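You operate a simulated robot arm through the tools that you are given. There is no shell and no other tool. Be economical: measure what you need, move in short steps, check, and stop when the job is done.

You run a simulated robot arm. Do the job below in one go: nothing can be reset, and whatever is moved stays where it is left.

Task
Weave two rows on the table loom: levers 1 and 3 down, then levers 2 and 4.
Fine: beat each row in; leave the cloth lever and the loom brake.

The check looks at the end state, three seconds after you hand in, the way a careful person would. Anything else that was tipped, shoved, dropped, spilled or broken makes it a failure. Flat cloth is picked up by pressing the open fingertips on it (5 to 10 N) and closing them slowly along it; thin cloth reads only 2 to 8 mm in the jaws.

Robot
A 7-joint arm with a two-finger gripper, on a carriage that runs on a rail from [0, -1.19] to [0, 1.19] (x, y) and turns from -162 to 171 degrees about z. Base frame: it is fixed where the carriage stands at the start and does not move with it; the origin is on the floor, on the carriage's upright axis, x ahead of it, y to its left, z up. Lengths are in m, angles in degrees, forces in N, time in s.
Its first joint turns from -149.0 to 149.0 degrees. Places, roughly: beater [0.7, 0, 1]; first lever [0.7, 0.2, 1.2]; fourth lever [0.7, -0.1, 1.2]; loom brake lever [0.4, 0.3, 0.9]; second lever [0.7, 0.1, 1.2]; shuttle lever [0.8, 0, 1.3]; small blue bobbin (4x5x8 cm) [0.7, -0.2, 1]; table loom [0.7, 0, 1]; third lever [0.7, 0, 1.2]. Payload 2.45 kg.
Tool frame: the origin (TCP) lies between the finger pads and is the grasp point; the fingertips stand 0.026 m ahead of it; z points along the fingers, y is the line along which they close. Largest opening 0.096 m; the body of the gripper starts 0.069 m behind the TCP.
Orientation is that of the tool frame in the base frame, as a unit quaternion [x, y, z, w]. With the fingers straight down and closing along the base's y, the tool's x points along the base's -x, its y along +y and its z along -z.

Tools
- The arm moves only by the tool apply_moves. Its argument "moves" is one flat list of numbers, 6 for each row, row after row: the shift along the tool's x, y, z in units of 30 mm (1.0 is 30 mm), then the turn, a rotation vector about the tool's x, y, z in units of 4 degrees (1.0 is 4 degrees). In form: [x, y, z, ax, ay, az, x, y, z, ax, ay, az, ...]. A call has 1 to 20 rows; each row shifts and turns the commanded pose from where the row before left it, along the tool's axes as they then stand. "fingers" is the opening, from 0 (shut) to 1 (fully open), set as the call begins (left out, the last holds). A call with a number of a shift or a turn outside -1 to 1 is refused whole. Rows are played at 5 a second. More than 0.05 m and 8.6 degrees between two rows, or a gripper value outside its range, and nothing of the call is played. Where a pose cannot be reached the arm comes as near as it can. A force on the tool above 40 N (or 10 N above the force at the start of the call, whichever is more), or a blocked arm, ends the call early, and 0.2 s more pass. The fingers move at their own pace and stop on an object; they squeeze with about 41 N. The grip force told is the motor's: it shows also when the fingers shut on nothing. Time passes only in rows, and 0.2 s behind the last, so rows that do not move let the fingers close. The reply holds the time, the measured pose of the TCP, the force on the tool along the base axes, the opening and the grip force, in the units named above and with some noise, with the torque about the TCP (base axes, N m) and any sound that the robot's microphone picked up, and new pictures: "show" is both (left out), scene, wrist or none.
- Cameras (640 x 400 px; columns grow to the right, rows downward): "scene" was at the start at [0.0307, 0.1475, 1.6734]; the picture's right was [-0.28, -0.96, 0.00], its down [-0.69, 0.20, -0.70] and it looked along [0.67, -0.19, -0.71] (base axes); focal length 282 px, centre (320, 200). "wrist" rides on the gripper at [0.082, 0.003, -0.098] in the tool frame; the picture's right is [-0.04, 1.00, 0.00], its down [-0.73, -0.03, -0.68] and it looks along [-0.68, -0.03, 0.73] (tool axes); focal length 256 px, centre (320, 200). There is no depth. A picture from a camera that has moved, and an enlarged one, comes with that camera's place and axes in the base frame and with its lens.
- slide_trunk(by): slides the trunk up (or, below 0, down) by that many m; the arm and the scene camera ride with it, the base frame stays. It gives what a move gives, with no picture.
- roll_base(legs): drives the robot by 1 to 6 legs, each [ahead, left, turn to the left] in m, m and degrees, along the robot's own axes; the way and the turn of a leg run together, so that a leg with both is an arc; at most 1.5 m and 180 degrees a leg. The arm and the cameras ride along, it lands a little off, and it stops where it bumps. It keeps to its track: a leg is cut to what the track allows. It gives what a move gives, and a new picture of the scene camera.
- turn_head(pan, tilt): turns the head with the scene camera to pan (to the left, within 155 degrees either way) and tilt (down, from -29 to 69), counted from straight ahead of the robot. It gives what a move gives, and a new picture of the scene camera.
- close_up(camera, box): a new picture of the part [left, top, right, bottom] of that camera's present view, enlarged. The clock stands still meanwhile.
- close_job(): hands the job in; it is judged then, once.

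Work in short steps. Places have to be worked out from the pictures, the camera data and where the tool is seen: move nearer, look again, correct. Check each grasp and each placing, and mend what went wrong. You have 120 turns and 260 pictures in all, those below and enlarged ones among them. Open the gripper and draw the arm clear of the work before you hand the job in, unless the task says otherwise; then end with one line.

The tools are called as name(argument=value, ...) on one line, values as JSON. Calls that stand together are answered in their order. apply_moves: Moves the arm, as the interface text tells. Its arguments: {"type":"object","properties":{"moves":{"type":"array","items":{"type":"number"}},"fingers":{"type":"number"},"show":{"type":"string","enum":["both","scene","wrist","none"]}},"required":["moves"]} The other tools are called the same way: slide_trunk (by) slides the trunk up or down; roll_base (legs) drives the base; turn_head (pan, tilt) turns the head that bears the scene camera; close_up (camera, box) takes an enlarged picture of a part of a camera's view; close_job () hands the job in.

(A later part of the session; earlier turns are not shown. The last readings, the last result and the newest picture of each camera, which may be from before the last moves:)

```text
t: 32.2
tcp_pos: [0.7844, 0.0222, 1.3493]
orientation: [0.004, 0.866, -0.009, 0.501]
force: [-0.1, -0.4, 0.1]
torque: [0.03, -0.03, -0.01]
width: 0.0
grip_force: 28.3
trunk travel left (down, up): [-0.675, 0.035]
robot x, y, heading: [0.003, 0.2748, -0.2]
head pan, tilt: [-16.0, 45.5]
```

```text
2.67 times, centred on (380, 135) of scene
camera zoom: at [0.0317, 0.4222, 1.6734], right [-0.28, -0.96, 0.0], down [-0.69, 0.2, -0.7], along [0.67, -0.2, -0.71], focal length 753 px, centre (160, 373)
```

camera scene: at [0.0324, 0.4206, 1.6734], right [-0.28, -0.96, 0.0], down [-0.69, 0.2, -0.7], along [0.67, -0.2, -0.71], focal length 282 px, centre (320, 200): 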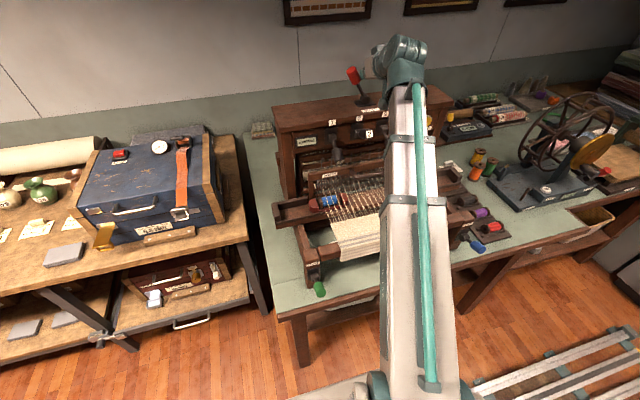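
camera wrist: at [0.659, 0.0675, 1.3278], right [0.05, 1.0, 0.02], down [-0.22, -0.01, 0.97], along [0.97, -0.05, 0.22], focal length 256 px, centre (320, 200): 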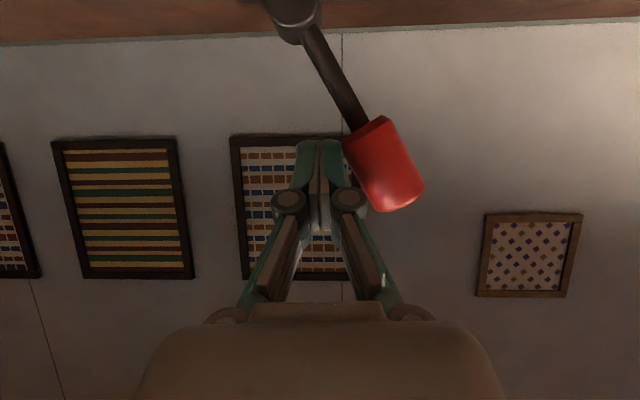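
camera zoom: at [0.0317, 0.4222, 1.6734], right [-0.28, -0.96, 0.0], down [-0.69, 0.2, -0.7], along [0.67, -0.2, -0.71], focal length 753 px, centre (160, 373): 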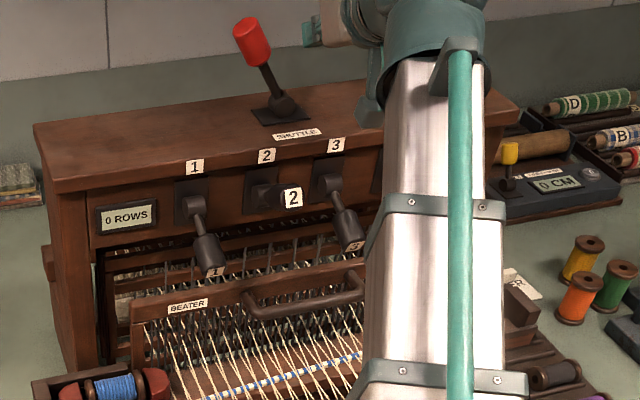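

The shuttle is over on the left with the blue weft lying loose. Next the beater: its handle bar is about (0.657, 0.05, 1.07). I back off, then roll left so pulling stays well within reach.

apply_moves(moves=[0.54, 0, -0.94, 0, 0, 0, 0.54, 0, -0.94, 0, 0, 0, 0.54, 0, -0.94, 0, 0, 0, 0.54, 0, -0.94, 0, 0, 0], show="none")

roll_base(legs=[[0, 0.3, 0]])

```text
t: 33.2
tcp_pos: [0.6546, 0.0239, 1.3513]
orientation: [0.005, 0.865, -0.01, 0.501]
force: [-0.4, 0.0, 0.1]
torque: [0.0, -0.01, -0.01]
width: 0.0
grip_force: 28.9
trunk travel left (down, up): [-0.675, 0.035]
robot x, y, heading: [-0.0005, 0.2753, -0.2]
head pan, tilt: [-16.0, 45.5]
```

```text
t: 35.2
tcp_pos: [0.6543, 0.3239, 1.3504]
orientation: [0.005, 0.865, -0.01, 0.501]
force: [0.1, 0.3, -0.6]
torque: [-0.01, 0.01, -0.05]
width: 0.0003
grip_force: 28.9
trunk travel left (down, up): [-0.675, 0.035]
robot x, y, heading: [-0.0006, 0.5689, -0.3]
head pan, tilt: [-16.0, 45.5]
camera scene: at [0.0319, 0.723, 1.6733], right [-0.28, -0.96, 0.0], down [-0.68, 0.2, -0.7], along [0.67, -0.2, -0.71], focal length 282 px, centre (320, 200)
```

scene: 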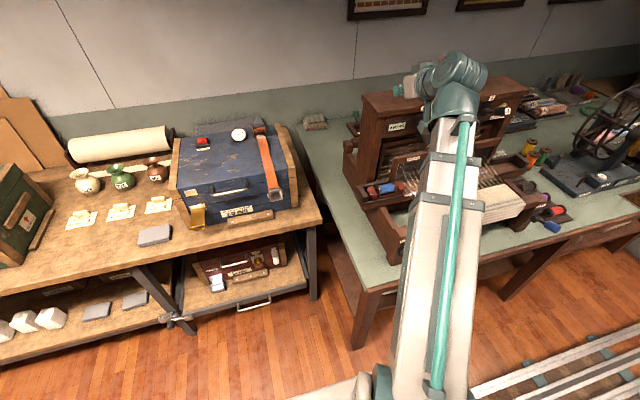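

Now bring the tool right to y≈0.05 and back to x≈0.56, still high.

apply_moves(moves=[0.185, -1, -0.32, 0, 0, 0, 0.185, -1, -0.32, 0, 0, 0, 0.185, -1, -0.32, 0, 0, 0, 0.185, -1, -0.32, 0, 0, 0, 0.185, -1, -0.32, 0, 0, 0, 0.185, -1, -0.32, 0, 0, 0, 0.185, -1, -0.32, 0, 0, 0, 0.185, -1, -0.32, 0, 0, 0, 0.185, -1, -0.32, 0, 0, 0], show="none")

apply_moves(moves=[0, 0, 0, 0, 0, 1, 0, 0, 0, 0, 0, 1, 0, 0, 0, 0, 0, 1, 0, 0, 0, 0, 0, 1, 0, 0, 0, 0, 0, 1, 0, 0, 0, 0, 0, 1, 0, 0, 0, 0, 0, 1, 0, 0, 0, 0, 0, 1, 0, 0, 0, 0, 0, 1, 0, 0, 0, 0, 0, 1, 0, 0, 0, 0, 0, 1, 0, 0, 0, 0, 0, 1, 0, 0, 0, 0, 0, 1, 0, 0, 0, 0, 0, 1, 0, 0, 0, 0, 0, 1, 0, 0, 0, 0, 0, 1, 0, 0, 0, 0, 0, 1, 0, 0, 0, 0, 0, 1, 0, 0, 0, 0, 0, 1, 0, 0, 0, 0, 0, 1])

```text
t: 37.2
tcp_pos: [0.5493, 0.0534, 1.3547]
orientation: [0.006, 0.865, -0.01, 0.501]
force: [0.2, -0.7, 0.5]
torque: [0.05, -0.01, -0.01]
width: 0.0001
grip_force: 28.6
trunk travel left (down, up): [-0.675, 0.035]
robot x, y, heading: [-0.0005, 0.5759, -0.4]
head pan, tilt: [-16.0, 45.5]
```

```text
t: 41.4
tcp_pos: [0.5498, 0.0558, 1.3541]
orientation: [0.561, 0.66, 0.314, 0.39]
force: [-0.1, 0.0, -0.5]
torque: [-0.01, 0.01, -0.01]
width: 0.0
grip_force: 28.1
trunk travel left (down, up): [-0.675, 0.035]
robot x, y, heading: [0.0019, 0.5733, -0.5]
head pan, tilt: [-16.0, 45.5]
camera scene: at [0.0319, 0.7222, 1.6734], right [-0.28, -0.96, 0.0], down [-0.68, 0.2, -0.7], along [0.67, -0.2, -0.71], focal length 282 px, centre (320, 200)
camera wrist: at [0.4598, 0.1383, 1.3929], right [0.5, 0.13, 0.86], down [-0.55, -0.71, 0.43], along [0.67, -0.69, -0.28], focal length 256 px, centre (320, 200)
```

scene: 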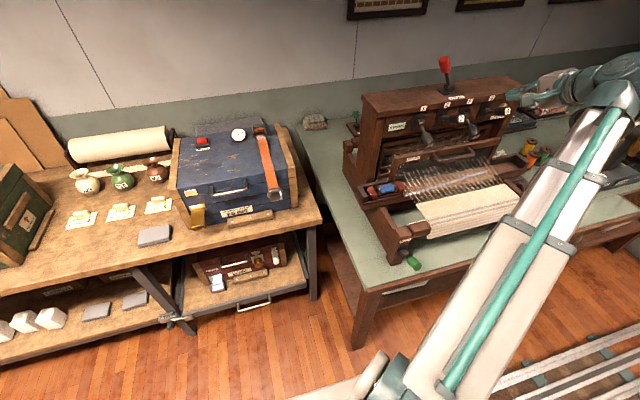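
wrist: 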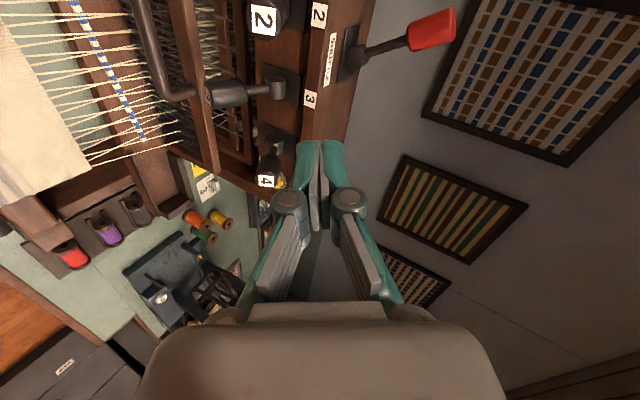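

Nearly rolled. I finish the roll and look closely at the handle.

apply_moves(moves=[0, 0, 0, 0, 0, 0.9, 0, 0, 0, 0, 0, 0.9, 0, 0, 0, 0, 0, 0.8], show="none")

close_up(camera="scene", box=[340, 50, 540, 175])

close_up(camera="wrist", box=[0, 0, 320, 200])

```text
t: 42.2
tcp_pos: [0.5508, 0.0553, 1.3539]
orientation: [0.618, 0.606, 0.349, 0.36]
force: [0.2, 0.2, 0.0]
torque: [-0.01, -0.02, 0.03]
width: 0.0
grip_force: 28.8
trunk travel left (down, up): [-0.675, 0.035]
robot x, y, heading: [-0.0035, 0.573, -0.4]
head pan, tilt: [-16.0, 45.5]
```

```text
3.20 times, centred on (440, 112) of scene
camera zoom: at [0.0319, 0.7222, 1.6734], right [-0.28, -0.96, 0.0], down [-0.68, 0.2, -0.7], along [0.67, -0.2, -0.71], focal length 904 px, centre (-64, 480)
```

zoom: 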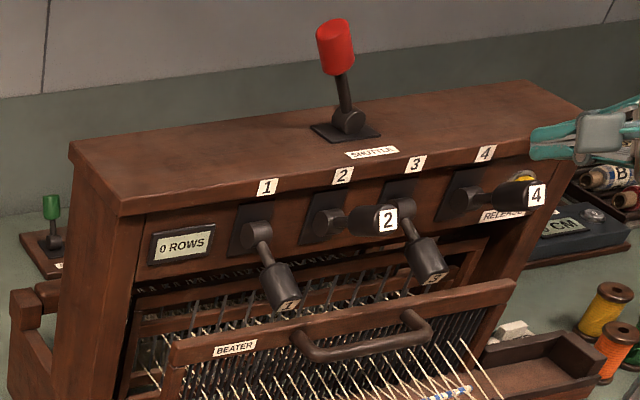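

```text
2.00 times, centred on (160, 100) of wrist
camera zoom: at [0.4672, 0.1393, 1.4061], right [0.5, -0.05, 0.87], down [-0.62, -0.72, 0.32], along [0.61, -0.69, -0.39], focal length 512 px, centre (640, 400)
```

zoom: 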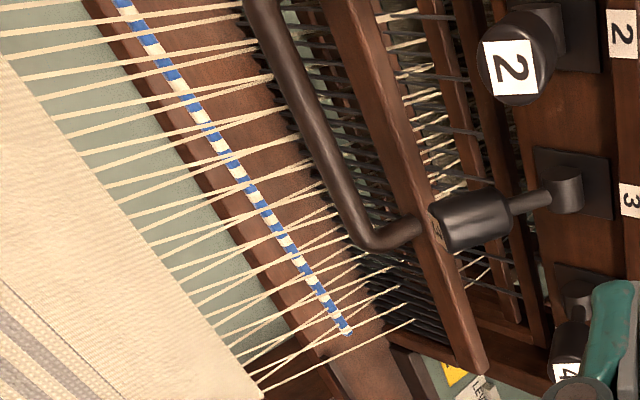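

The bar runs y≈-0.03…0.115 at x≈0.655, z≈1.075 with a gap behind it. I descend in front of it with the jaws slightly open.

apply_moves(moves=[-0.02, -0.8125, 0.469, 0, 0, 0, -0.02, -0.8125, 0.469, 0, 0, 0, -0.02, -0.8125, 0.469, 0, 0, 0, -0.02, -0.8125, 0.469, 0, 0, 0, -0.02, -0.8125, 0.469, 0, 0, 0, -0.02, -0.8125, 0.469, 0, 0, 0, -0.02, -0.8125, 0.469, 0, 0, 0, -0.02, -0.8125, 0.469, 0, 0, 0, 0, 0, 0, 0, 0, 0], fingers=0.42)

```text
t: 44.2
tcp_pos: [0.5499, 0.0502, 1.1266]
orientation: [0.618, 0.606, 0.348, 0.361]
force: [0.5, -1.0, 0.3]
torque: [-0.03, 0.0, 0.01]
width: 0.0403
grip_force: 0.0
trunk travel left (down, up): [-0.675, 0.035]
robot x, y, heading: [0.0014, 0.5755, -0.4]
head pan, tilt: [-16.0, 45.5]
camera scene: at [0.0319, 0.7222, 1.6734], right [-0.28, -0.96, 0.0], down [-0.68, 0.2, -0.7], along [0.67, -0.2, -0.71], focal length 282 px, centre (320, 200)
camera wrist: at [0.4678, 0.134, 1.1797], right [0.5, -0.05, 0.87], down [-0.62, -0.72, 0.32], along [0.61, -0.7, -0.38], focal length 256 px, centre (320, 200)
```

scene: 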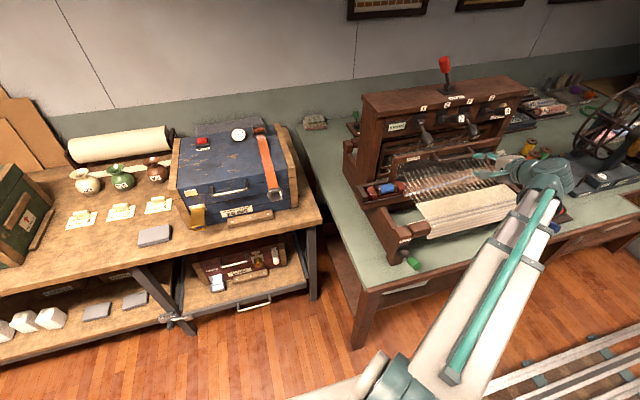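
wrist: 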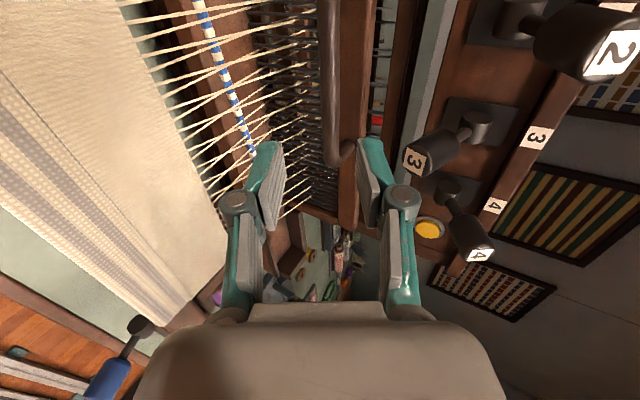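

The bar lines up between the jaws. I move forward 8 cm along the fingers and look.

apply_moves(moves=[0, 0.03, 0.9, 0, 0, 0, 0, 0.03, 0.9, 0, 0, 0, 0, 0.03, 0.87, 0, 0, 0], show="wrist")

```text
t: 45.0
tcp_pos: [0.6225, 0.047, 1.0902]
orientation: [0.619, 0.605, 0.348, 0.36]
force: [-0.4, -0.8, -0.4]
torque: [0.04, 0.02, -0.02]
width: 0.0404
grip_force: 0.1
trunk travel left (down, up): [-0.675, 0.035]
robot x, y, heading: [0.0014, 0.5748, -0.3]
head pan, tilt: [-16.0, 45.5]
camera wrist: at [0.5397, 0.1314, 1.143], right [0.5, -0.05, 0.87], down [-0.62, -0.72, 0.32], along [0.61, -0.69, -0.39], focal length 256 px, centre (320, 200)
```

wrist: 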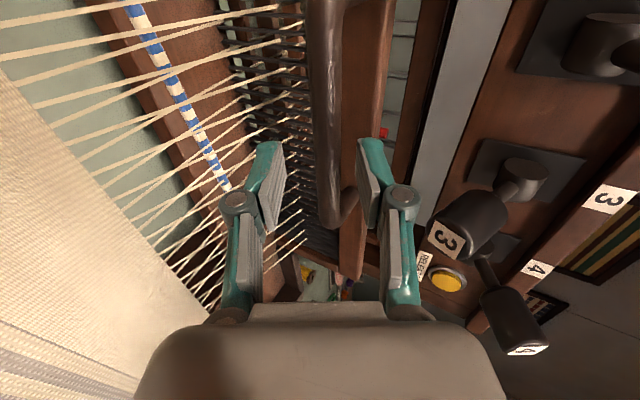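

Bar is between the jaws; 2.5 cm further, then close.

apply_moves(moves=[0, 0, 0.45, 0, 0, 0, 0, 0, 0.4, 0, 0, 0], show="wrist")

apply_moves(moves=[0, 0, 0, 0, 0, 0, 0, 0, 0, 0, 0, 0, 0, 0, 0, 0, 0, 0, 0, 0, 0, 0, 0, 0], fingers=0, show="wrist")

```text
t: 45.6
tcp_pos: [0.6451, 0.0471, 1.0767]
orientation: [0.617, 0.607, 0.348, 0.36]
force: [0.5, 0.1, -0.1]
torque: [0.01, 0.0, 0.02]
width: 0.0404
grip_force: 0.0
trunk travel left (down, up): [-0.675, 0.035]
robot x, y, heading: [0.0007, 0.576, -0.4]
head pan, tilt: [-16.0, 45.5]
camera wrist: at [0.5617, 0.1306, 1.1301], right [0.5, -0.05, 0.87], down [-0.62, -0.72, 0.32], along [0.61, -0.69, -0.39], focal length 256 px, centre (320, 200)
```

wrist: 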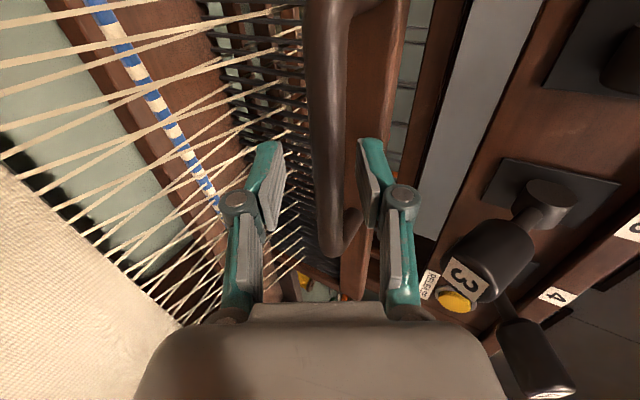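

```text
t: 46.6
tcp_pos: [0.6433, 0.0459, 1.0824]
orientation: [0.617, 0.604, 0.349, 0.363]
force: [0.8, -5.3, 33.9]
torque: [-0.24, -0.18, -0.2]
width: 0.0145
grip_force: 40.7
trunk travel left (down, up): [-0.675, 0.035]
robot x, y, heading: [0.0019, 0.5752, -0.1]
head pan, tilt: [-16.0, 45.5]
camera wrist: at [0.5596, 0.131, 1.1335], right [0.49, -0.05, 0.87], down [-0.62, -0.72, 0.31], along [0.61, -0.7, -0.38], focal length 256 px, centre (320, 200)
```

wrist: 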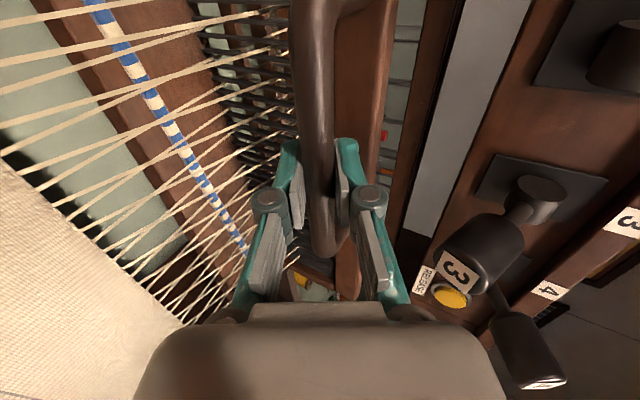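

The bar (14.5 mm) is gripped, sitting a bit higher than my aim, so I ease up 8 mm to relax.

apply_moves(moves=[0, 0.25, -0.14, 0, 0, 0], show="none")

```text
t: 47.0
tcp_pos: [0.643, 0.0466, 1.0827]
orientation: [0.619, 0.608, 0.347, 0.357]
force: [0.6, -1.3, -8.7]
torque: [-0.69, 0.06, -1.06]
width: 0.0149
grip_force: 41.8
trunk travel left (down, up): [-0.675, 0.035]
robot x, y, heading: [0.0013, 0.5727, -0.1]
head pan, tilt: [-16.0, 45.5]
```

Relaxed. I pull toward me in steps and watch the forces for the arc.

apply_moves(moves=[0, -0.2, -0.35, 0, 0, 0, 0, -0.2, -0.35, 0, 0, 0], show="wrist")

```text
t: 47.6
tcp_pos: [0.621, 0.0476, 1.0821]
orientation: [0.619, 0.608, 0.347, 0.357]
force: [1.0, 0.2, -31.0]
torque: [-0.36, 0.15, -0.53]
width: 0.0148
grip_force: 41.5
trunk travel left (down, up): [-0.675, 0.035]
robot x, y, heading: [0.0031, 0.5767, -0.4]
head pan, tilt: [-16.0, 45.5]
camera wrist: at [0.5379, 0.1305, 1.1351], right [0.5, -0.05, 0.86], down [-0.62, -0.72, 0.32], along [0.61, -0.69, -0.39], focal length 256 px, centre (320, 200)
```

wrist: 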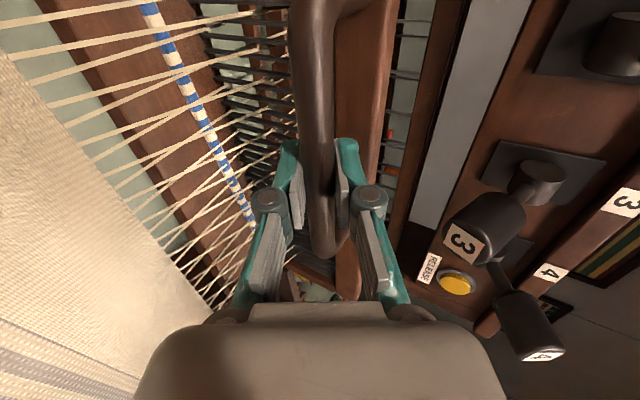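

The beater moves; it wants to dip along its arc. I continue with a downward component.

apply_moves(moves=[0, -0.348, -0.203, 0, 0, 0, 0, -0.262, -0.253, 0, 0, 0], show="none")

```text
t: 48.2
tcp_pos: [0.5981, 0.0473, 1.0812]
orientation: [0.617, 0.604, 0.35, 0.364]
force: [2.2, -7.0, 18.6]
torque: [0.35, -0.16, 0.83]
width: 0.0148
grip_force: 40.8
trunk travel left (down, up): [-0.675, 0.035]
robot x, y, heading: [0.0039, 0.5747, -0.4]
head pan, tilt: [-16.0, 45.5]
```

The arc is flatter than thought; I level out and continue.

apply_moves(moves=[0, -0.143, -0.38, 0, 0, 0, 0, -0.2, -0.346, 0, 0, 0], show="wrist")

```text
t: 48.8
tcp_pos: [0.5725, 0.046, 1.0827]
orientation: [0.618, 0.604, 0.349, 0.362]
force: [2.6, -13.0, 27.1]
torque: [-0.13, -0.2, -0.13]
width: 0.0147
grip_force: 41.7
trunk travel left (down, up): [-0.675, 0.035]
robot x, y, heading: [0.0007, 0.575, -0.4]
head pan, tilt: [-16.0, 45.5]
camera wrist: at [0.4903, 0.1312, 1.1337], right [0.49, -0.05, 0.87], down [-0.62, -0.71, 0.32], along [0.61, -0.7, -0.38], focal length 256 px, centre (320, 200)
```

wrist: 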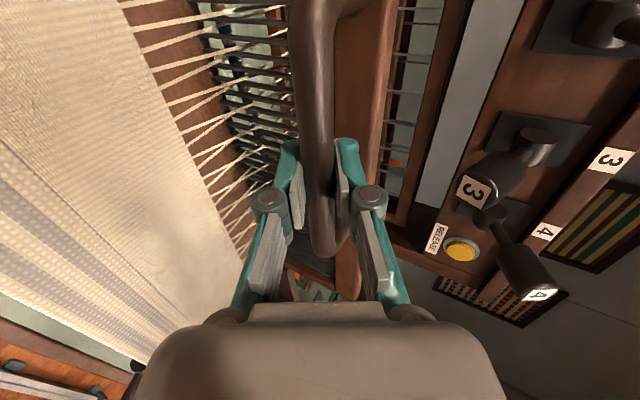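

It slides level (z≈1.082). I correct upward 4 mm and keep pulling.

apply_moves(moves=[-0.05, -0.083, -0.413, 0, 0, 0, 0, -0.2, -0.346, 0, 0, 0], show="wrist")

```text
t: 49.4
tcp_pos: [0.5495, 0.0468, 1.082]
orientation: [0.618, 0.606, 0.348, 0.36]
force: [4.0, -6.5, 5.1]
torque: [-0.67, -0.01, -1.12]
width: 0.0149
grip_force: 41.0
trunk travel left (down, up): [-0.675, 0.035]
robot x, y, heading: [-0.0031, 0.5742, -0.3]
head pan, tilt: [-16.0, 45.5]
camera wrist: at [0.4671, 0.1309, 1.1344], right [0.5, -0.05, 0.87], down [-0.62, -0.72, 0.32], along [0.61, -0.69, -0.39], focal length 256 px, centre (320, 200)
```

wrist: 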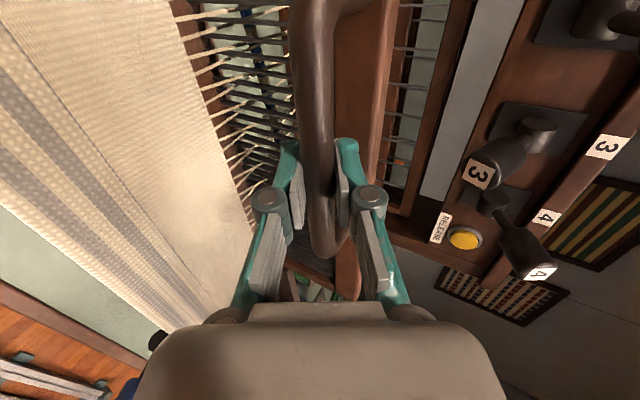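

Still moving freely; I keep pulling to the cloth's edge.

apply_moves(moves=[-0.03, -0.2, -0.346, 0, 0, 0, 0, -0.2, -0.346, 0, 0, 0], show="wrist")

```text
t: 50.1
tcp_pos: [0.5346, 0.0474, 1.0828]
orientation: [0.615, 0.607, 0.352, 0.36]
force: [18.8, -2.6, -8.8]
torque: [0.14, -0.12, 0.31]
width: 0.0152
grip_force: 41.2
trunk travel left (down, up): [-0.675, 0.035]
robot x, y, heading: [-0.0013, 0.5774, -0.2]
head pan, tilt: [-16.0, 45.5]
stopped in row 2: the force on the tool passed its limit at 46 N (the readings are from after the stop); the commanded pose is now the measured one
camera wrist: at [0.4516, 0.1306, 1.1353], right [0.49, -0.05, 0.87], down [-0.62, -0.72, 0.31], along [0.61, -0.69, -0.38], focal length 256 px, centre (320, 200)
```

wrist: 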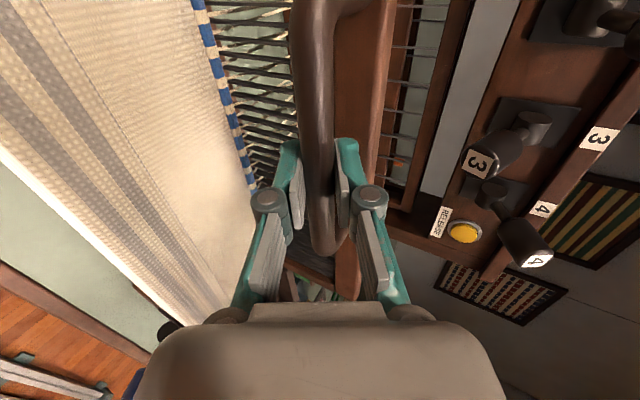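

The beater hit the fell with 46 N and the weft sits against the cloth. Check the display, then push the beater back.

apply_moves(moves=[0, 0.3, 0.52, 0, 0, 0, 0, 0.3, 0.52, 0, 0, 0, 0, 0.3, 0.52, 0, 0, 0], show="scene")

close_up(camera="scene", box=[340, 80, 540, 205])

```text
t: 50.9
tcp_pos: [0.5869, 0.0474, 1.0835]
orientation: [0.616, 0.607, 0.35, 0.359]
force: [3.7, 7.1, -22.7]
torque: [-0.34, 0.13, -0.54]
width: 0.015
grip_force: 40.5
trunk travel left (down, up): [-0.675, 0.035]
robot x, y, heading: [0.0021, 0.5718, -0.0]
head pan, tilt: [-16.0, 45.5]
camera scene: at [0.0339, 0.7217, 1.6733], right [-0.28, -0.96, 0.0], down [-0.69, 0.2, -0.7], along [0.67, -0.2, -0.71], focal length 282 px, centre (320, 200)
```

scene: 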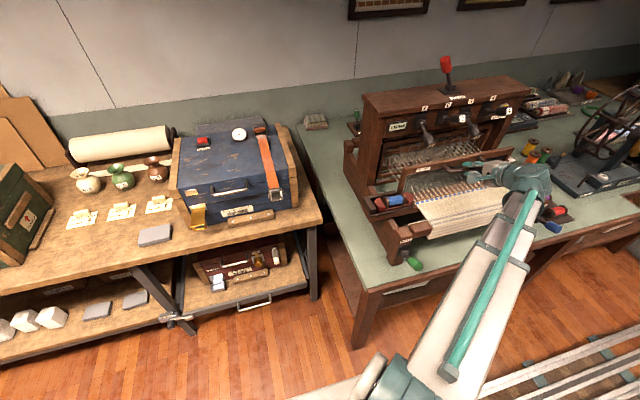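

```text
3.20 times, centred on (440, 142) of scene
camera zoom: at [0.0339, 0.7217, 1.6733], right [-0.28, -0.96, 0.0], down [-0.69, 0.2, -0.7], along [0.67, -0.2, -0.71], focal length 904 px, centre (-64, 384)
```

zoom: 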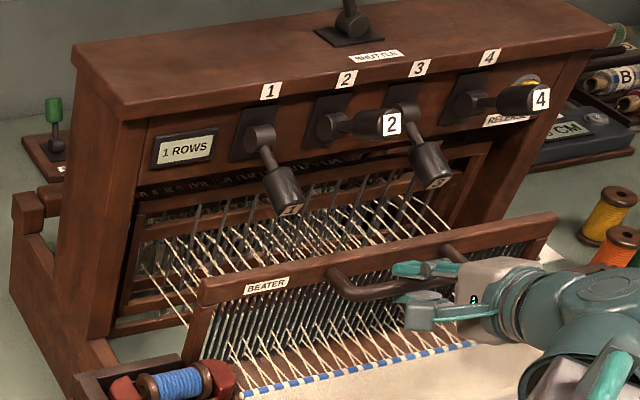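

Display: 1 ROWS. I push the beater on back to its rest at x≈0.643.

apply_moves(moves=[-0.05, 0.117, 0.47, 0, 0, 0, 0, 0.233, 0.404, 0, 0, 0, 0, 0.233, 0.404, 0, 0, 0, 0, 0.233, 0.404, 0, 0, 0], show="wrist")

```text
t: 51.9
tcp_pos: [0.6412, 0.0478, 1.0824]
orientation: [0.615, 0.607, 0.351, 0.36]
force: [0.8, 19.8, -2.3]
torque: [-0.09, -0.08, -0.24]
width: 0.015
grip_force: 41.0
trunk travel left (down, up): [-0.675, 0.035]
robot x, y, heading: [-0.0035, 0.5747, -0.4]
head pan, tilt: [-16.0, 45.5]
camera wrist: at [0.5579, 0.1306, 1.1351], right [0.49, -0.04, 0.87], down [-0.62, -0.72, 0.31], along [0.62, -0.69, -0.38], focal length 256 px, centre (320, 200)
```

wrist: 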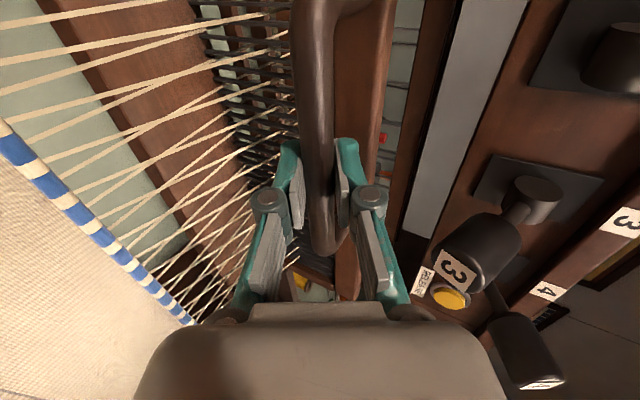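

Relax sideways, nudge to the rear stop, then open and withdraw.

apply_moves(moves=[0.1, 0.1, 0.17, 0, 0, 0], show="none")

apply_moves(moves=[0, 0, 0, 0, 0, 0, 0, 0, 0, 0, 0, 0], fingers=0.42, show="wrist")

```text
t: 52.3
tcp_pos: [0.645, 0.0472, 1.0828]
orientation: [0.616, 0.606, 0.351, 0.36]
force: [-8.7, 10.1, 0.1]
torque: [0.56, 0.03, 1.15]
width: 0.0145
grip_force: 41.4
trunk travel left (down, up): [-0.675, 0.035]
robot x, y, heading: [0.004, 0.5745, -0.5]
head pan, tilt: [-16.0, 45.5]
```

```text
t: 52.9
tcp_pos: [0.6469, 0.0472, 1.0825]
orientation: [0.616, 0.606, 0.352, 0.36]
force: [-0.4, -0.6, -0.6]
torque: [-0.01, -0.03, 0.0]
width: 0.0404
grip_force: 0.1
trunk travel left (down, up): [-0.675, 0.035]
robot x, y, heading: [0.0013, 0.5765, -0.3]
head pan, tilt: [-16.0, 45.5]
camera wrist: at [0.5635, 0.13, 1.1342], right [0.49, -0.05, 0.87], down [-0.62, -0.72, 0.31], along [0.61, -0.69, -0.38], focal length 256 px, centre (320, 200)
```

wrist: 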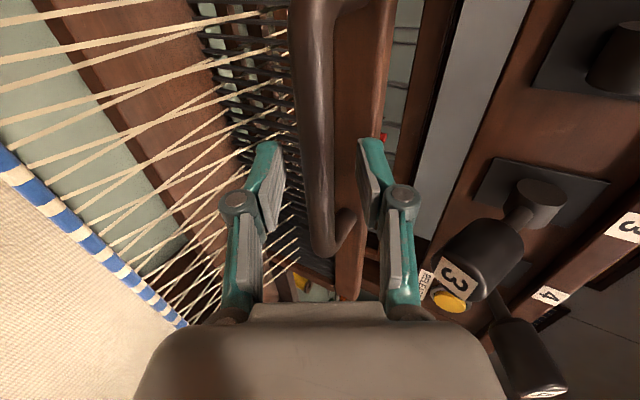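

Released and free. I withdraw along the fingers, rise, and shut the fingers.

apply_moves(moves=[0, 0, -0.9, 0, 0, 0, 0, 0, -0.9, 0, 0, 0, 0, 0, -0.9, 0, 0, 0, 0, 0, -0.9, 0, 0, 0, 0, 0.65, -0.375, 0, 0, 0, 0, 0.65, -0.375, 0, 0, 0, 0, 0.65, -0.375, 0, 0, 0, 0, 0.65, -0.375, 0, 0, 0], show="none")

roll_base(legs=[[0, -0.175, 0]])

apply_moves(moves=[0, 0, 0, 0, 0.866, -0.5, 0, 0, 0, 0, 0.866, -0.5, 0, 0, 0, 0, 0.866, -0.5, 0, 0, 0, 0, 0.866, -0.5, 0, 0, 0, 0, 0.866, -0.5], fingers=0)

```text
t: 54.7
tcp_pos: [0.5537, 0.0505, 1.2253]
orientation: [0.616, 0.606, 0.352, 0.361]
force: [0.0, -0.1, 0.9]
torque: [0.01, -0.01, -0.04]
width: 0.0405
grip_force: 0.0
trunk travel left (down, up): [-0.675, 0.035]
robot x, y, heading: [-0.0002, 0.5794, -0.4]
head pan, tilt: [-16.0, 45.5]
```

```text
t: 56.2
tcp_pos: [0.5543, -0.1247, 1.2253]
orientation: [0.615, 0.606, 0.352, 0.36]
force: [-0.1, -0.4, 0.3]
torque: [0.02, 0.0, 0.06]
width: 0.0402
grip_force: 0.0
trunk travel left (down, up): [-0.675, 0.035]
robot x, y, heading: [0.0007, 0.4018, -0.2]
head pan, tilt: [-16.0, 45.5]
camera scene: at [0.0313, 0.5467, 1.6735], right [-0.28, -0.96, 0.0], down [-0.69, 0.2, -0.7], along [0.67, -0.19, -0.71], focal length 282 px, centre (320, 200)
```

scene: 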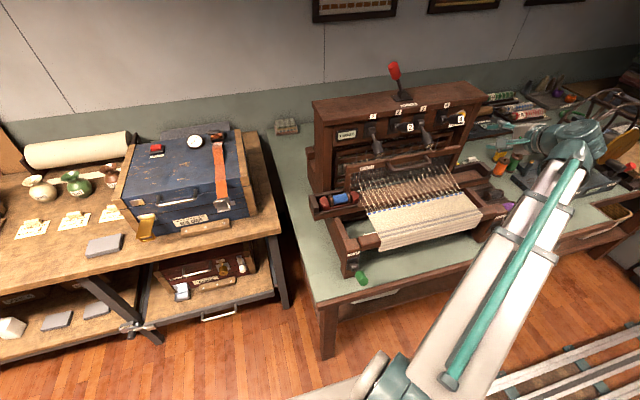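

```text
t: 57.4
tcp_pos: [0.5541, -0.1245, 1.2259]
orientation: [0.5, 0.705, 0.408, 0.294]
force: [0.2, 0.4, -0.7]
torque: [0.0, 0.02, 0.03]
width: 0.0
grip_force: 28.6
trunk travel left (down, up): [-0.675, 0.035]
robot x, y, heading: [-0.0004, 0.4017, 0.1]
head pan, tilt: [-16.0, 45.5]
camera scene: at [0.0313, 0.5476, 1.6734], right [-0.28, -0.96, 0.0], down [-0.69, 0.2, -0.7], along [0.67, -0.19, -0.71], focal length 282 px, centre (320, 200)
camera wrist: at [0.4465, -0.0742, 1.2773], right [0.48, 0.13, 0.87], down [-0.33, -0.89, 0.31], along [0.81, -0.44, -0.38], focal length 256 px, centre (320, 200)
```

scene: 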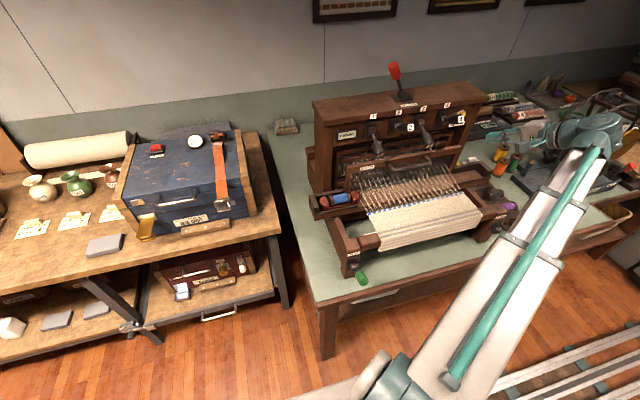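
wrist: 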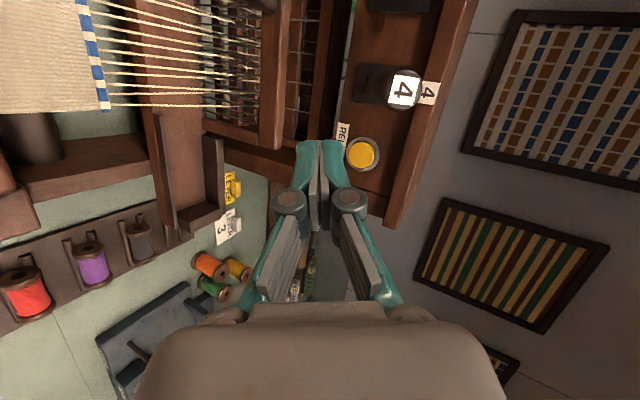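

Button confirmed at (0.742, -0.155, 1.187). I line up in front of it along the finger direction.

apply_moves(moves=[-0.74, 0.364, 0.564, 0, 0, 0, -0.74, 0.364, 0.564, 0, 0, 0, -0.74, 0.364, 0.564, 0, 0, 0, -0.74, 0.364, 0.564, 0, 0, 0])

```text
t: 58.4
tcp_pos: [0.6594, -0.1825, 1.231]
orientation: [0.501, 0.705, 0.407, 0.295]
force: [-0.6, -0.1, -0.2]
torque: [0.02, -0.01, 0.01]
width: 0.0
grip_force: 29.1
trunk travel left (down, up): [-0.675, 0.035]
robot x, y, heading: [-0.0012, 0.4017, -0.1]
head pan, tilt: [-16.0, 45.5]
camera scene: at [0.0316, 0.5475, 1.6734], right [-0.28, -0.96, 0.0], down [-0.69, 0.2, -0.7], along [0.67, -0.19, -0.71], focal length 282 px, centre (320, 200)
camera wrist: at [0.5525, -0.1324, 1.2825], right [0.48, 0.13, 0.87], down [-0.33, -0.89, 0.32], along [0.81, -0.44, -0.38], focal length 256 px, centre (320, 200)
```

scene: 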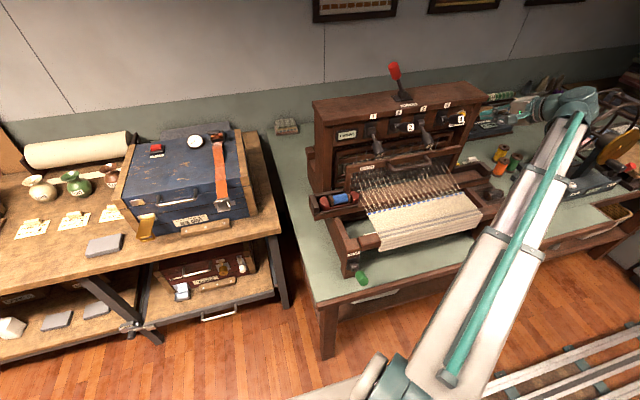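
wrist: 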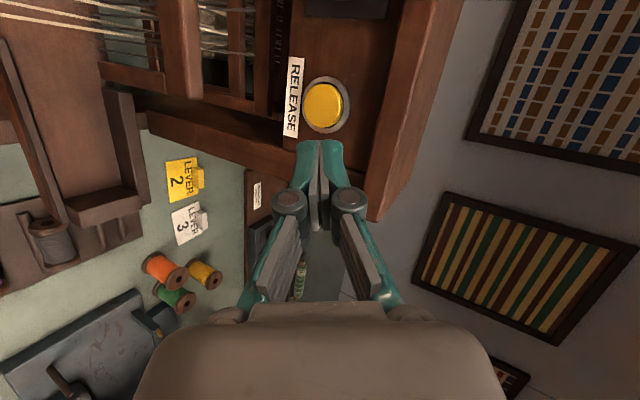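

Aim line hits the button centre. I advance and press slowly.

apply_moves(moves=[0, 0.03, 0.8, 0, 0, 0, 0, 0, 0.8, 0, 0, 0, 0, 0, 0.33, 0, 0, 0, 0, 0, 0.33, 0, 0, 0])

```text
t: 59.4
tcp_pos: [0.7127, -0.1637, 1.1984]
orientation: [0.5, 0.705, 0.408, 0.295]
force: [-5.9, -1.9, 2.3]
torque: [-0.01, -0.05, -0.09]
width: 0.0
grip_force: 28.5
trunk travel left (down, up): [-0.675, 0.035]
robot x, y, heading: [-0.0, 0.3967, -0.3]
head pan, tilt: [-16.0, 45.5]
heard: click
camera scene: at [0.0302, 0.5476, 1.6735], right [-0.28, -0.96, 0.0], down [-0.69, 0.2, -0.7], along [0.67, -0.2, -0.71], focal length 282 px, centre (320, 200)
camera wrist: at [0.607, -0.1128, 1.2507], right [0.48, 0.13, 0.87], down [-0.33, -0.89, 0.31], along [0.81, -0.44, -0.38], focal length 256 px, centre (320, 200)
```

scene: 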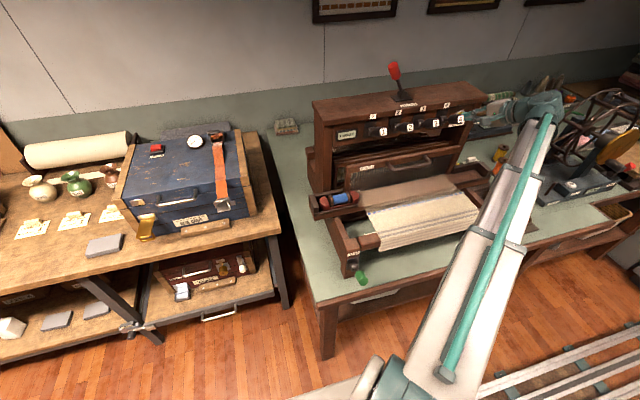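
wrist: 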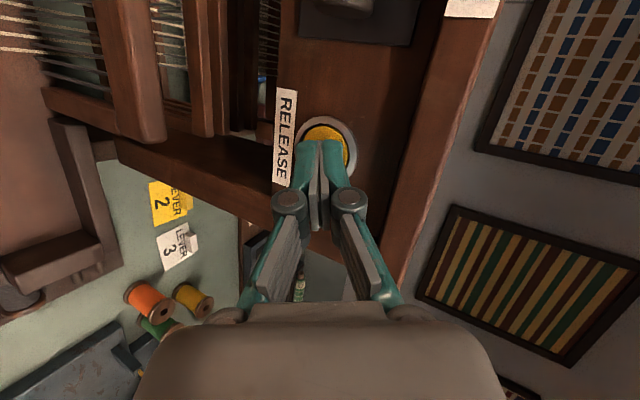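

Click heard and levers 1 and 3 popped up. I withdraw, rise above the knobs and undo the yaw.

apply_moves(moves=[0, 0, -0.9, 0, 0, 0, 0, 0, -0.9, 0, 0, 0, 0, 0, -0.9, 0, 0, 0, 0, 0.72, -0.417, 0, 0, 0, 0, 0.72, -0.417, 0, 0, 0, 0, 0.72, -0.417, 0, 0, 0, 0, 0, 0, 0, -0.866, 0.5, 0, 0, 0, 0, -0.866, 0.5, 0, 0, 0, 0, -0.866, 0.5, 0, 0, 0, 0, -0.866, 0.5, 0, 0, 0, 0, -0.866, 0.5])

close_up(camera="scene", box=[300, 55, 500, 180])

```text
t: 61.8
tcp_pos: [0.647, -0.184, 1.3137]
orientation: [0.616, 0.605, 0.352, 0.361]
force: [0.2, 0.7, -0.1]
torque: [0.0, -0.01, 0.01]
width: 0.0
grip_force: 28.3
trunk travel left (down, up): [-0.675, 0.035]
robot x, y, heading: [-0.0016, 0.3987, -0.2]
head pan, tilt: [-16.0, 45.5]
camera scene: at [0.0312, 0.548, 1.6734], right [-0.28, -0.96, 0.0], down [-0.69, 0.2, -0.7], along [0.67, -0.2, -0.71], focal length 282 px, centre (320, 200)
camera wrist: at [0.5639, -0.1013, 1.3654], right [0.49, -0.05, 0.87], down [-0.62, -0.72, 0.31], along [0.61, -0.69, -0.38], focal length 256 px, centre (320, 200)
```

scene: 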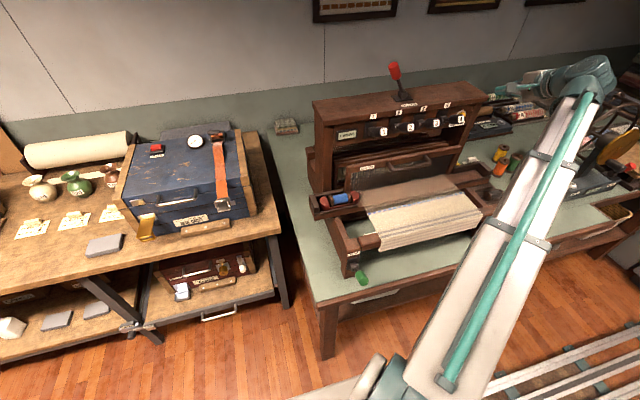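
wrist: 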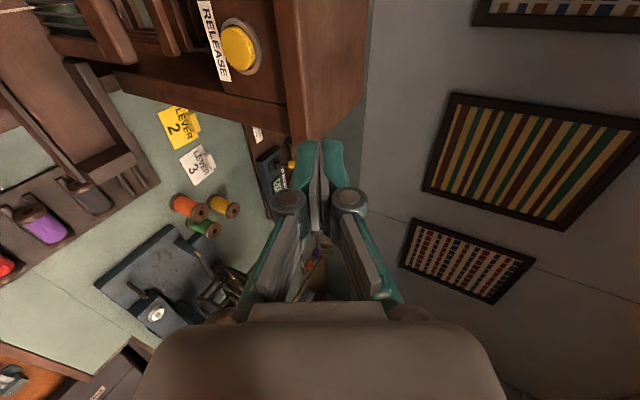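

```text
3.20 times, centred on (400, 118) of scene
camera zoom: at [0.0312, 0.548, 1.6734], right [-0.28, -0.96, 0.0], down [-0.69, 0.2, -0.7], along [0.67, -0.2, -0.71], focal length 904 px, centre (64, 464)
```

zoom: 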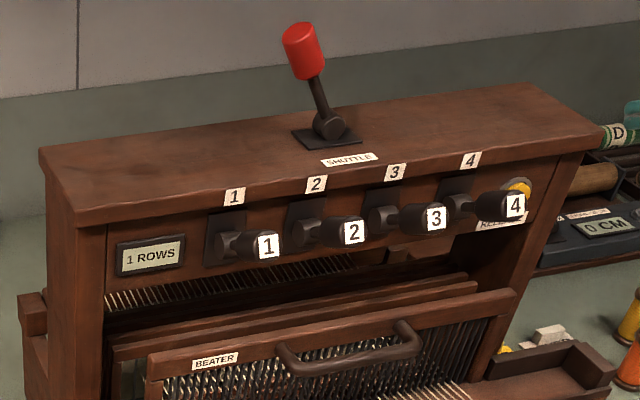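

All levers are up. I move over knob 4.

apply_moves(moves=[0.875, 0.015, 0.19, 0, 0, 0, 0.875, 0.015, 0.19, 0, 0, 0, 0.875, 0.015, 0.19, 0, 0, 0, 0.875, 0.015, 0.19, 0, 0, 0, 0, -0.5, 0.289, 0, 0, 0, 0, -0.4, 0.23, 0, 0, 0])

```text
t: 63.2
tcp_pos: [0.6703, -0.0797, 1.2723]
orientation: [0.615, 0.607, 0.352, 0.36]
force: [0.6, 0.0, -0.4]
torque: [-0.01, -0.02, 0.0]
width: 0.0
grip_force: 28.7
trunk travel left (down, up): [-0.675, 0.035]
robot x, y, heading: [0.0005, 0.4026, -0.2]
head pan, tilt: [-16.0, 45.5]
camera scene: at [0.0313, 0.5478, 1.6734], right [-0.28, -0.96, 0.0], down [-0.69, 0.2, -0.7], along [0.67, -0.19, -0.71], focal length 282 px, centre (320, 200)
camera wrist: at [0.5865, 0.0025, 1.3242], right [0.49, -0.04, 0.87], down [-0.62, -0.72, 0.31], along [0.61, -0.69, -0.38], focal length 256 px, centre (320, 200)
```

scene: 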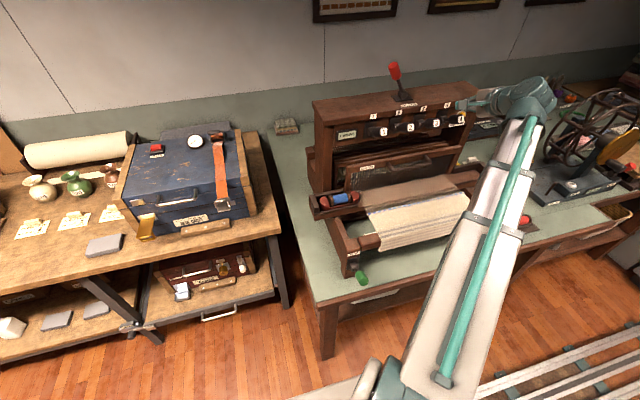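
wrist: 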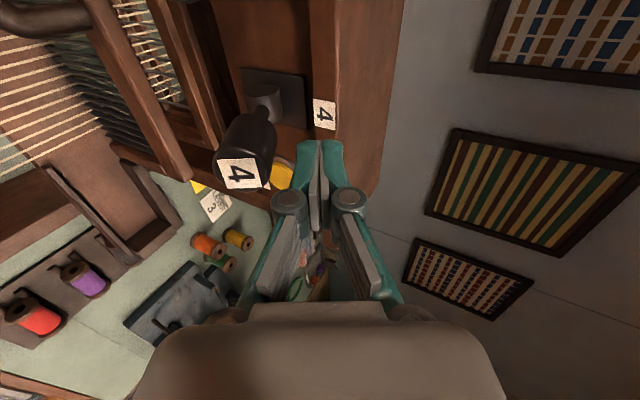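

Over knob 4; I press it down to z≈1.198.

apply_moves(moves=[0, -0.289, 0.167, 0, 0, 0, 0, -0.289, 0.167, 0, 0, 0, 0, -0.289, 0.167, 0, 0, 0, 0, -0.289, 0.167, 0, 0, 0, 0, -0.289, 0.167, 0, 0, 0, 0, -0.289, 0.167, 0, 0, 0, 0, -0.289, 0.167, 0, 0, 0, 0, -0.116, 0.067, 0, 0, 0], show="wrist")

```text
t: 65.0
tcp_pos: [0.6709, -0.081, 1.1988]
orientation: [0.614, 0.606, 0.353, 0.362]
force: [4.2, 0.2, 13.1]
torque: [0.04, -0.3, 0.01]
width: 0.0001
grip_force: 28.6
trunk travel left (down, up): [-0.675, 0.035]
robot x, y, heading: [-0.0023, 0.4022, -0.3]
head pan, tilt: [-16.0, 45.5]
camera wrist: at [0.5873, 0.0025, 1.2509], right [0.49, -0.04, 0.87], down [-0.62, -0.72, 0.31], along [0.61, -0.69, -0.38], focal length 256 px, centre (320, 200)
```

wrist: 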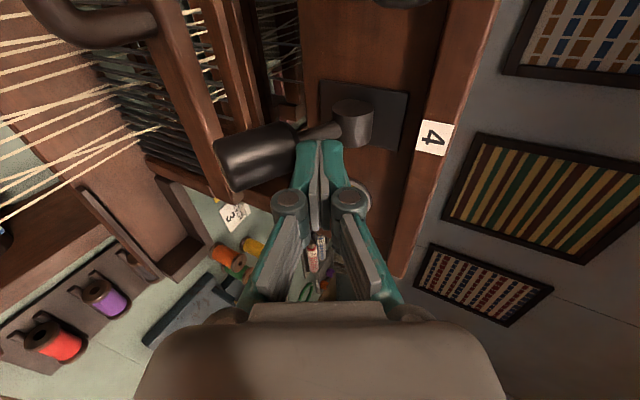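

Lever 4 at its stop (13 N). One bit more, then rise and move to lever 2 (y≈0.093).

apply_moves(moves=[0, -0.06, 0.033, 0, 0, 0], show="none")

apply_moves(moves=[0, 0.578, -0.333, 0, 0, 0, 0, 0.866, -0.5, 0, 0, 0, 0, 0.866, -0.5, 0, 0, 0, 0, 0.866, -0.5, 0, 0, 0, 0.965, 0, 0, 0, 0, 0, 0.965, 0, 0, 0, 0, 0, 0.965, 0, 0, 0, 0, 0, 0.965, 0, 0, 0, 0, 0, 0.965, 0, 0, 0, 0, 0, 0.965, 0, 0, 0, 0, 0])

close_up(camera="scene", box=[300, 55, 500, 180])

```text
t: 65.4
tcp_pos: [0.6718, -0.0811, 1.1992]
orientation: [0.614, 0.605, 0.354, 0.363]
force: [8.2, -1.8, 27.7]
torque: [0.01, -0.51, -0.06]
width: 0.0002
grip_force: 28.3
trunk travel left (down, up): [-0.675, 0.035]
robot x, y, heading: [0.0022, 0.3996, -0.3]
head pan, tilt: [-16.0, 45.5]
```

```text
t: 67.6
tcp_pos: [0.6724, 0.0941, 1.3041]
orientation: [0.615, 0.606, 0.353, 0.361]
force: [0.5, 0.6, 1.0]
torque: [-0.02, 0.01, 0.03]
width: 0.0
grip_force: 28.7
trunk travel left (down, up): [-0.675, 0.035]
robot x, y, heading: [0.0035, 0.4026, -0.2]
head pan, tilt: [-16.0, 45.5]
camera scene: at [0.0312, 0.5483, 1.6733], right [-0.28, -0.96, 0.0], down [-0.69, 0.2, -0.7], along [0.67, -0.2, -0.71], focal length 282 px, centre (320, 200)
camera wrist: at [0.5883, 0.1769, 1.3561], right [0.49, -0.04, 0.87], down [-0.62, -0.72, 0.31], along [0.61, -0.69, -0.38], focal length 256 px, centre (320, 200)
```

scene: 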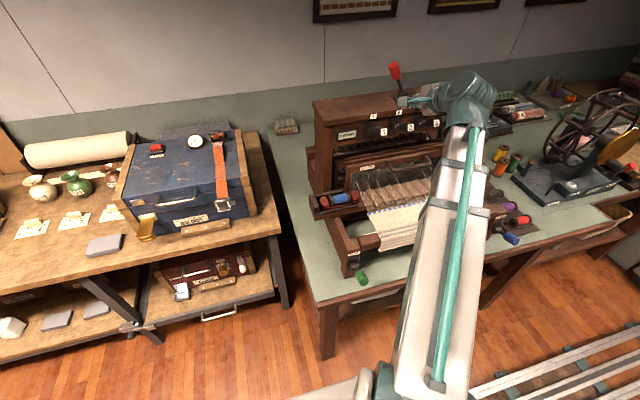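
wrist: 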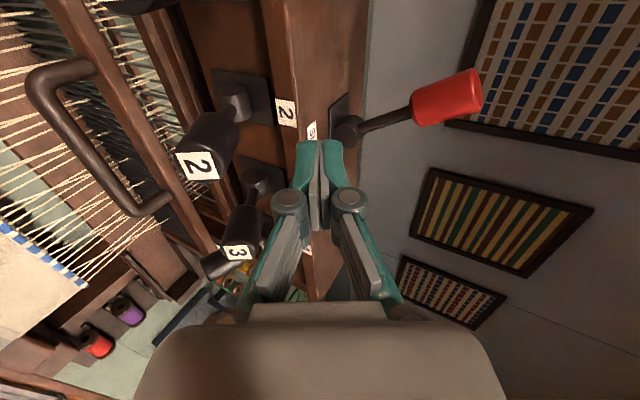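

```text
3.20 times, centred on (400, 118) of scene
camera zoom: at [0.0312, 0.5483, 1.6733], right [-0.28, -0.96, 0.0], down [-0.69, 0.2, -0.7], along [0.67, -0.2, -0.71], focal length 904 px, centre (64, 464)
```

zoom: 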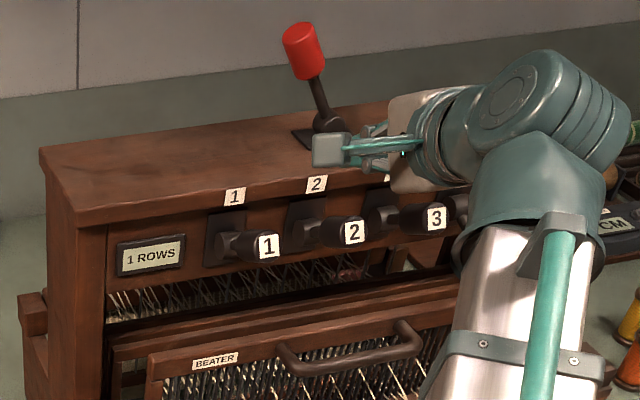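

Over knob 2; press down.

apply_moves(moves=[0, -0.55, 0.32, 0, 0, 0, 0, -0.55, 0.32, 0, 0, 0, 0, -0.289, 0.167, 0, 0, 0, 0, -0.289, 0.167, 0, 0, 0, 0, -0.289, 0.167, 0, 0, 0, 0, -0.289, 0.167, 0, 0, 0, 0, -0.289, 0.167, 0, 0, 0, 0, -0.289, 0.167, 0, 0, 0, 0, -0.24, 0.13, 0, 0, 0], show="wrist")

```text
t: 69.6
tcp_pos: [0.673, 0.092, 1.2001]
orientation: [0.615, 0.606, 0.353, 0.36]
force: [2.7, 0.1, 7.0]
torque: [0.06, -0.17, 0.0]
width: 0.0
grip_force: 28.9
trunk travel left (down, up): [-0.675, 0.035]
robot x, y, heading: [-0.001, 0.4, -0.4]
head pan, tilt: [-16.0, 45.5]
camera wrist: at [0.5896, 0.1756, 1.2511], right [0.49, -0.04, 0.87], down [-0.62, -0.72, 0.31], along [0.62, -0.69, -0.38], focal length 256 px, centre (320, 200)
```

wrist: 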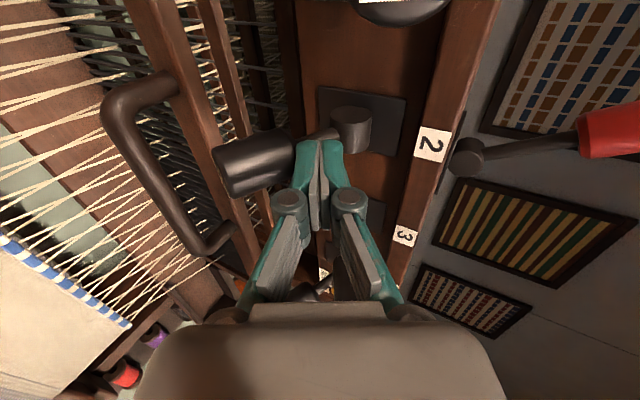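

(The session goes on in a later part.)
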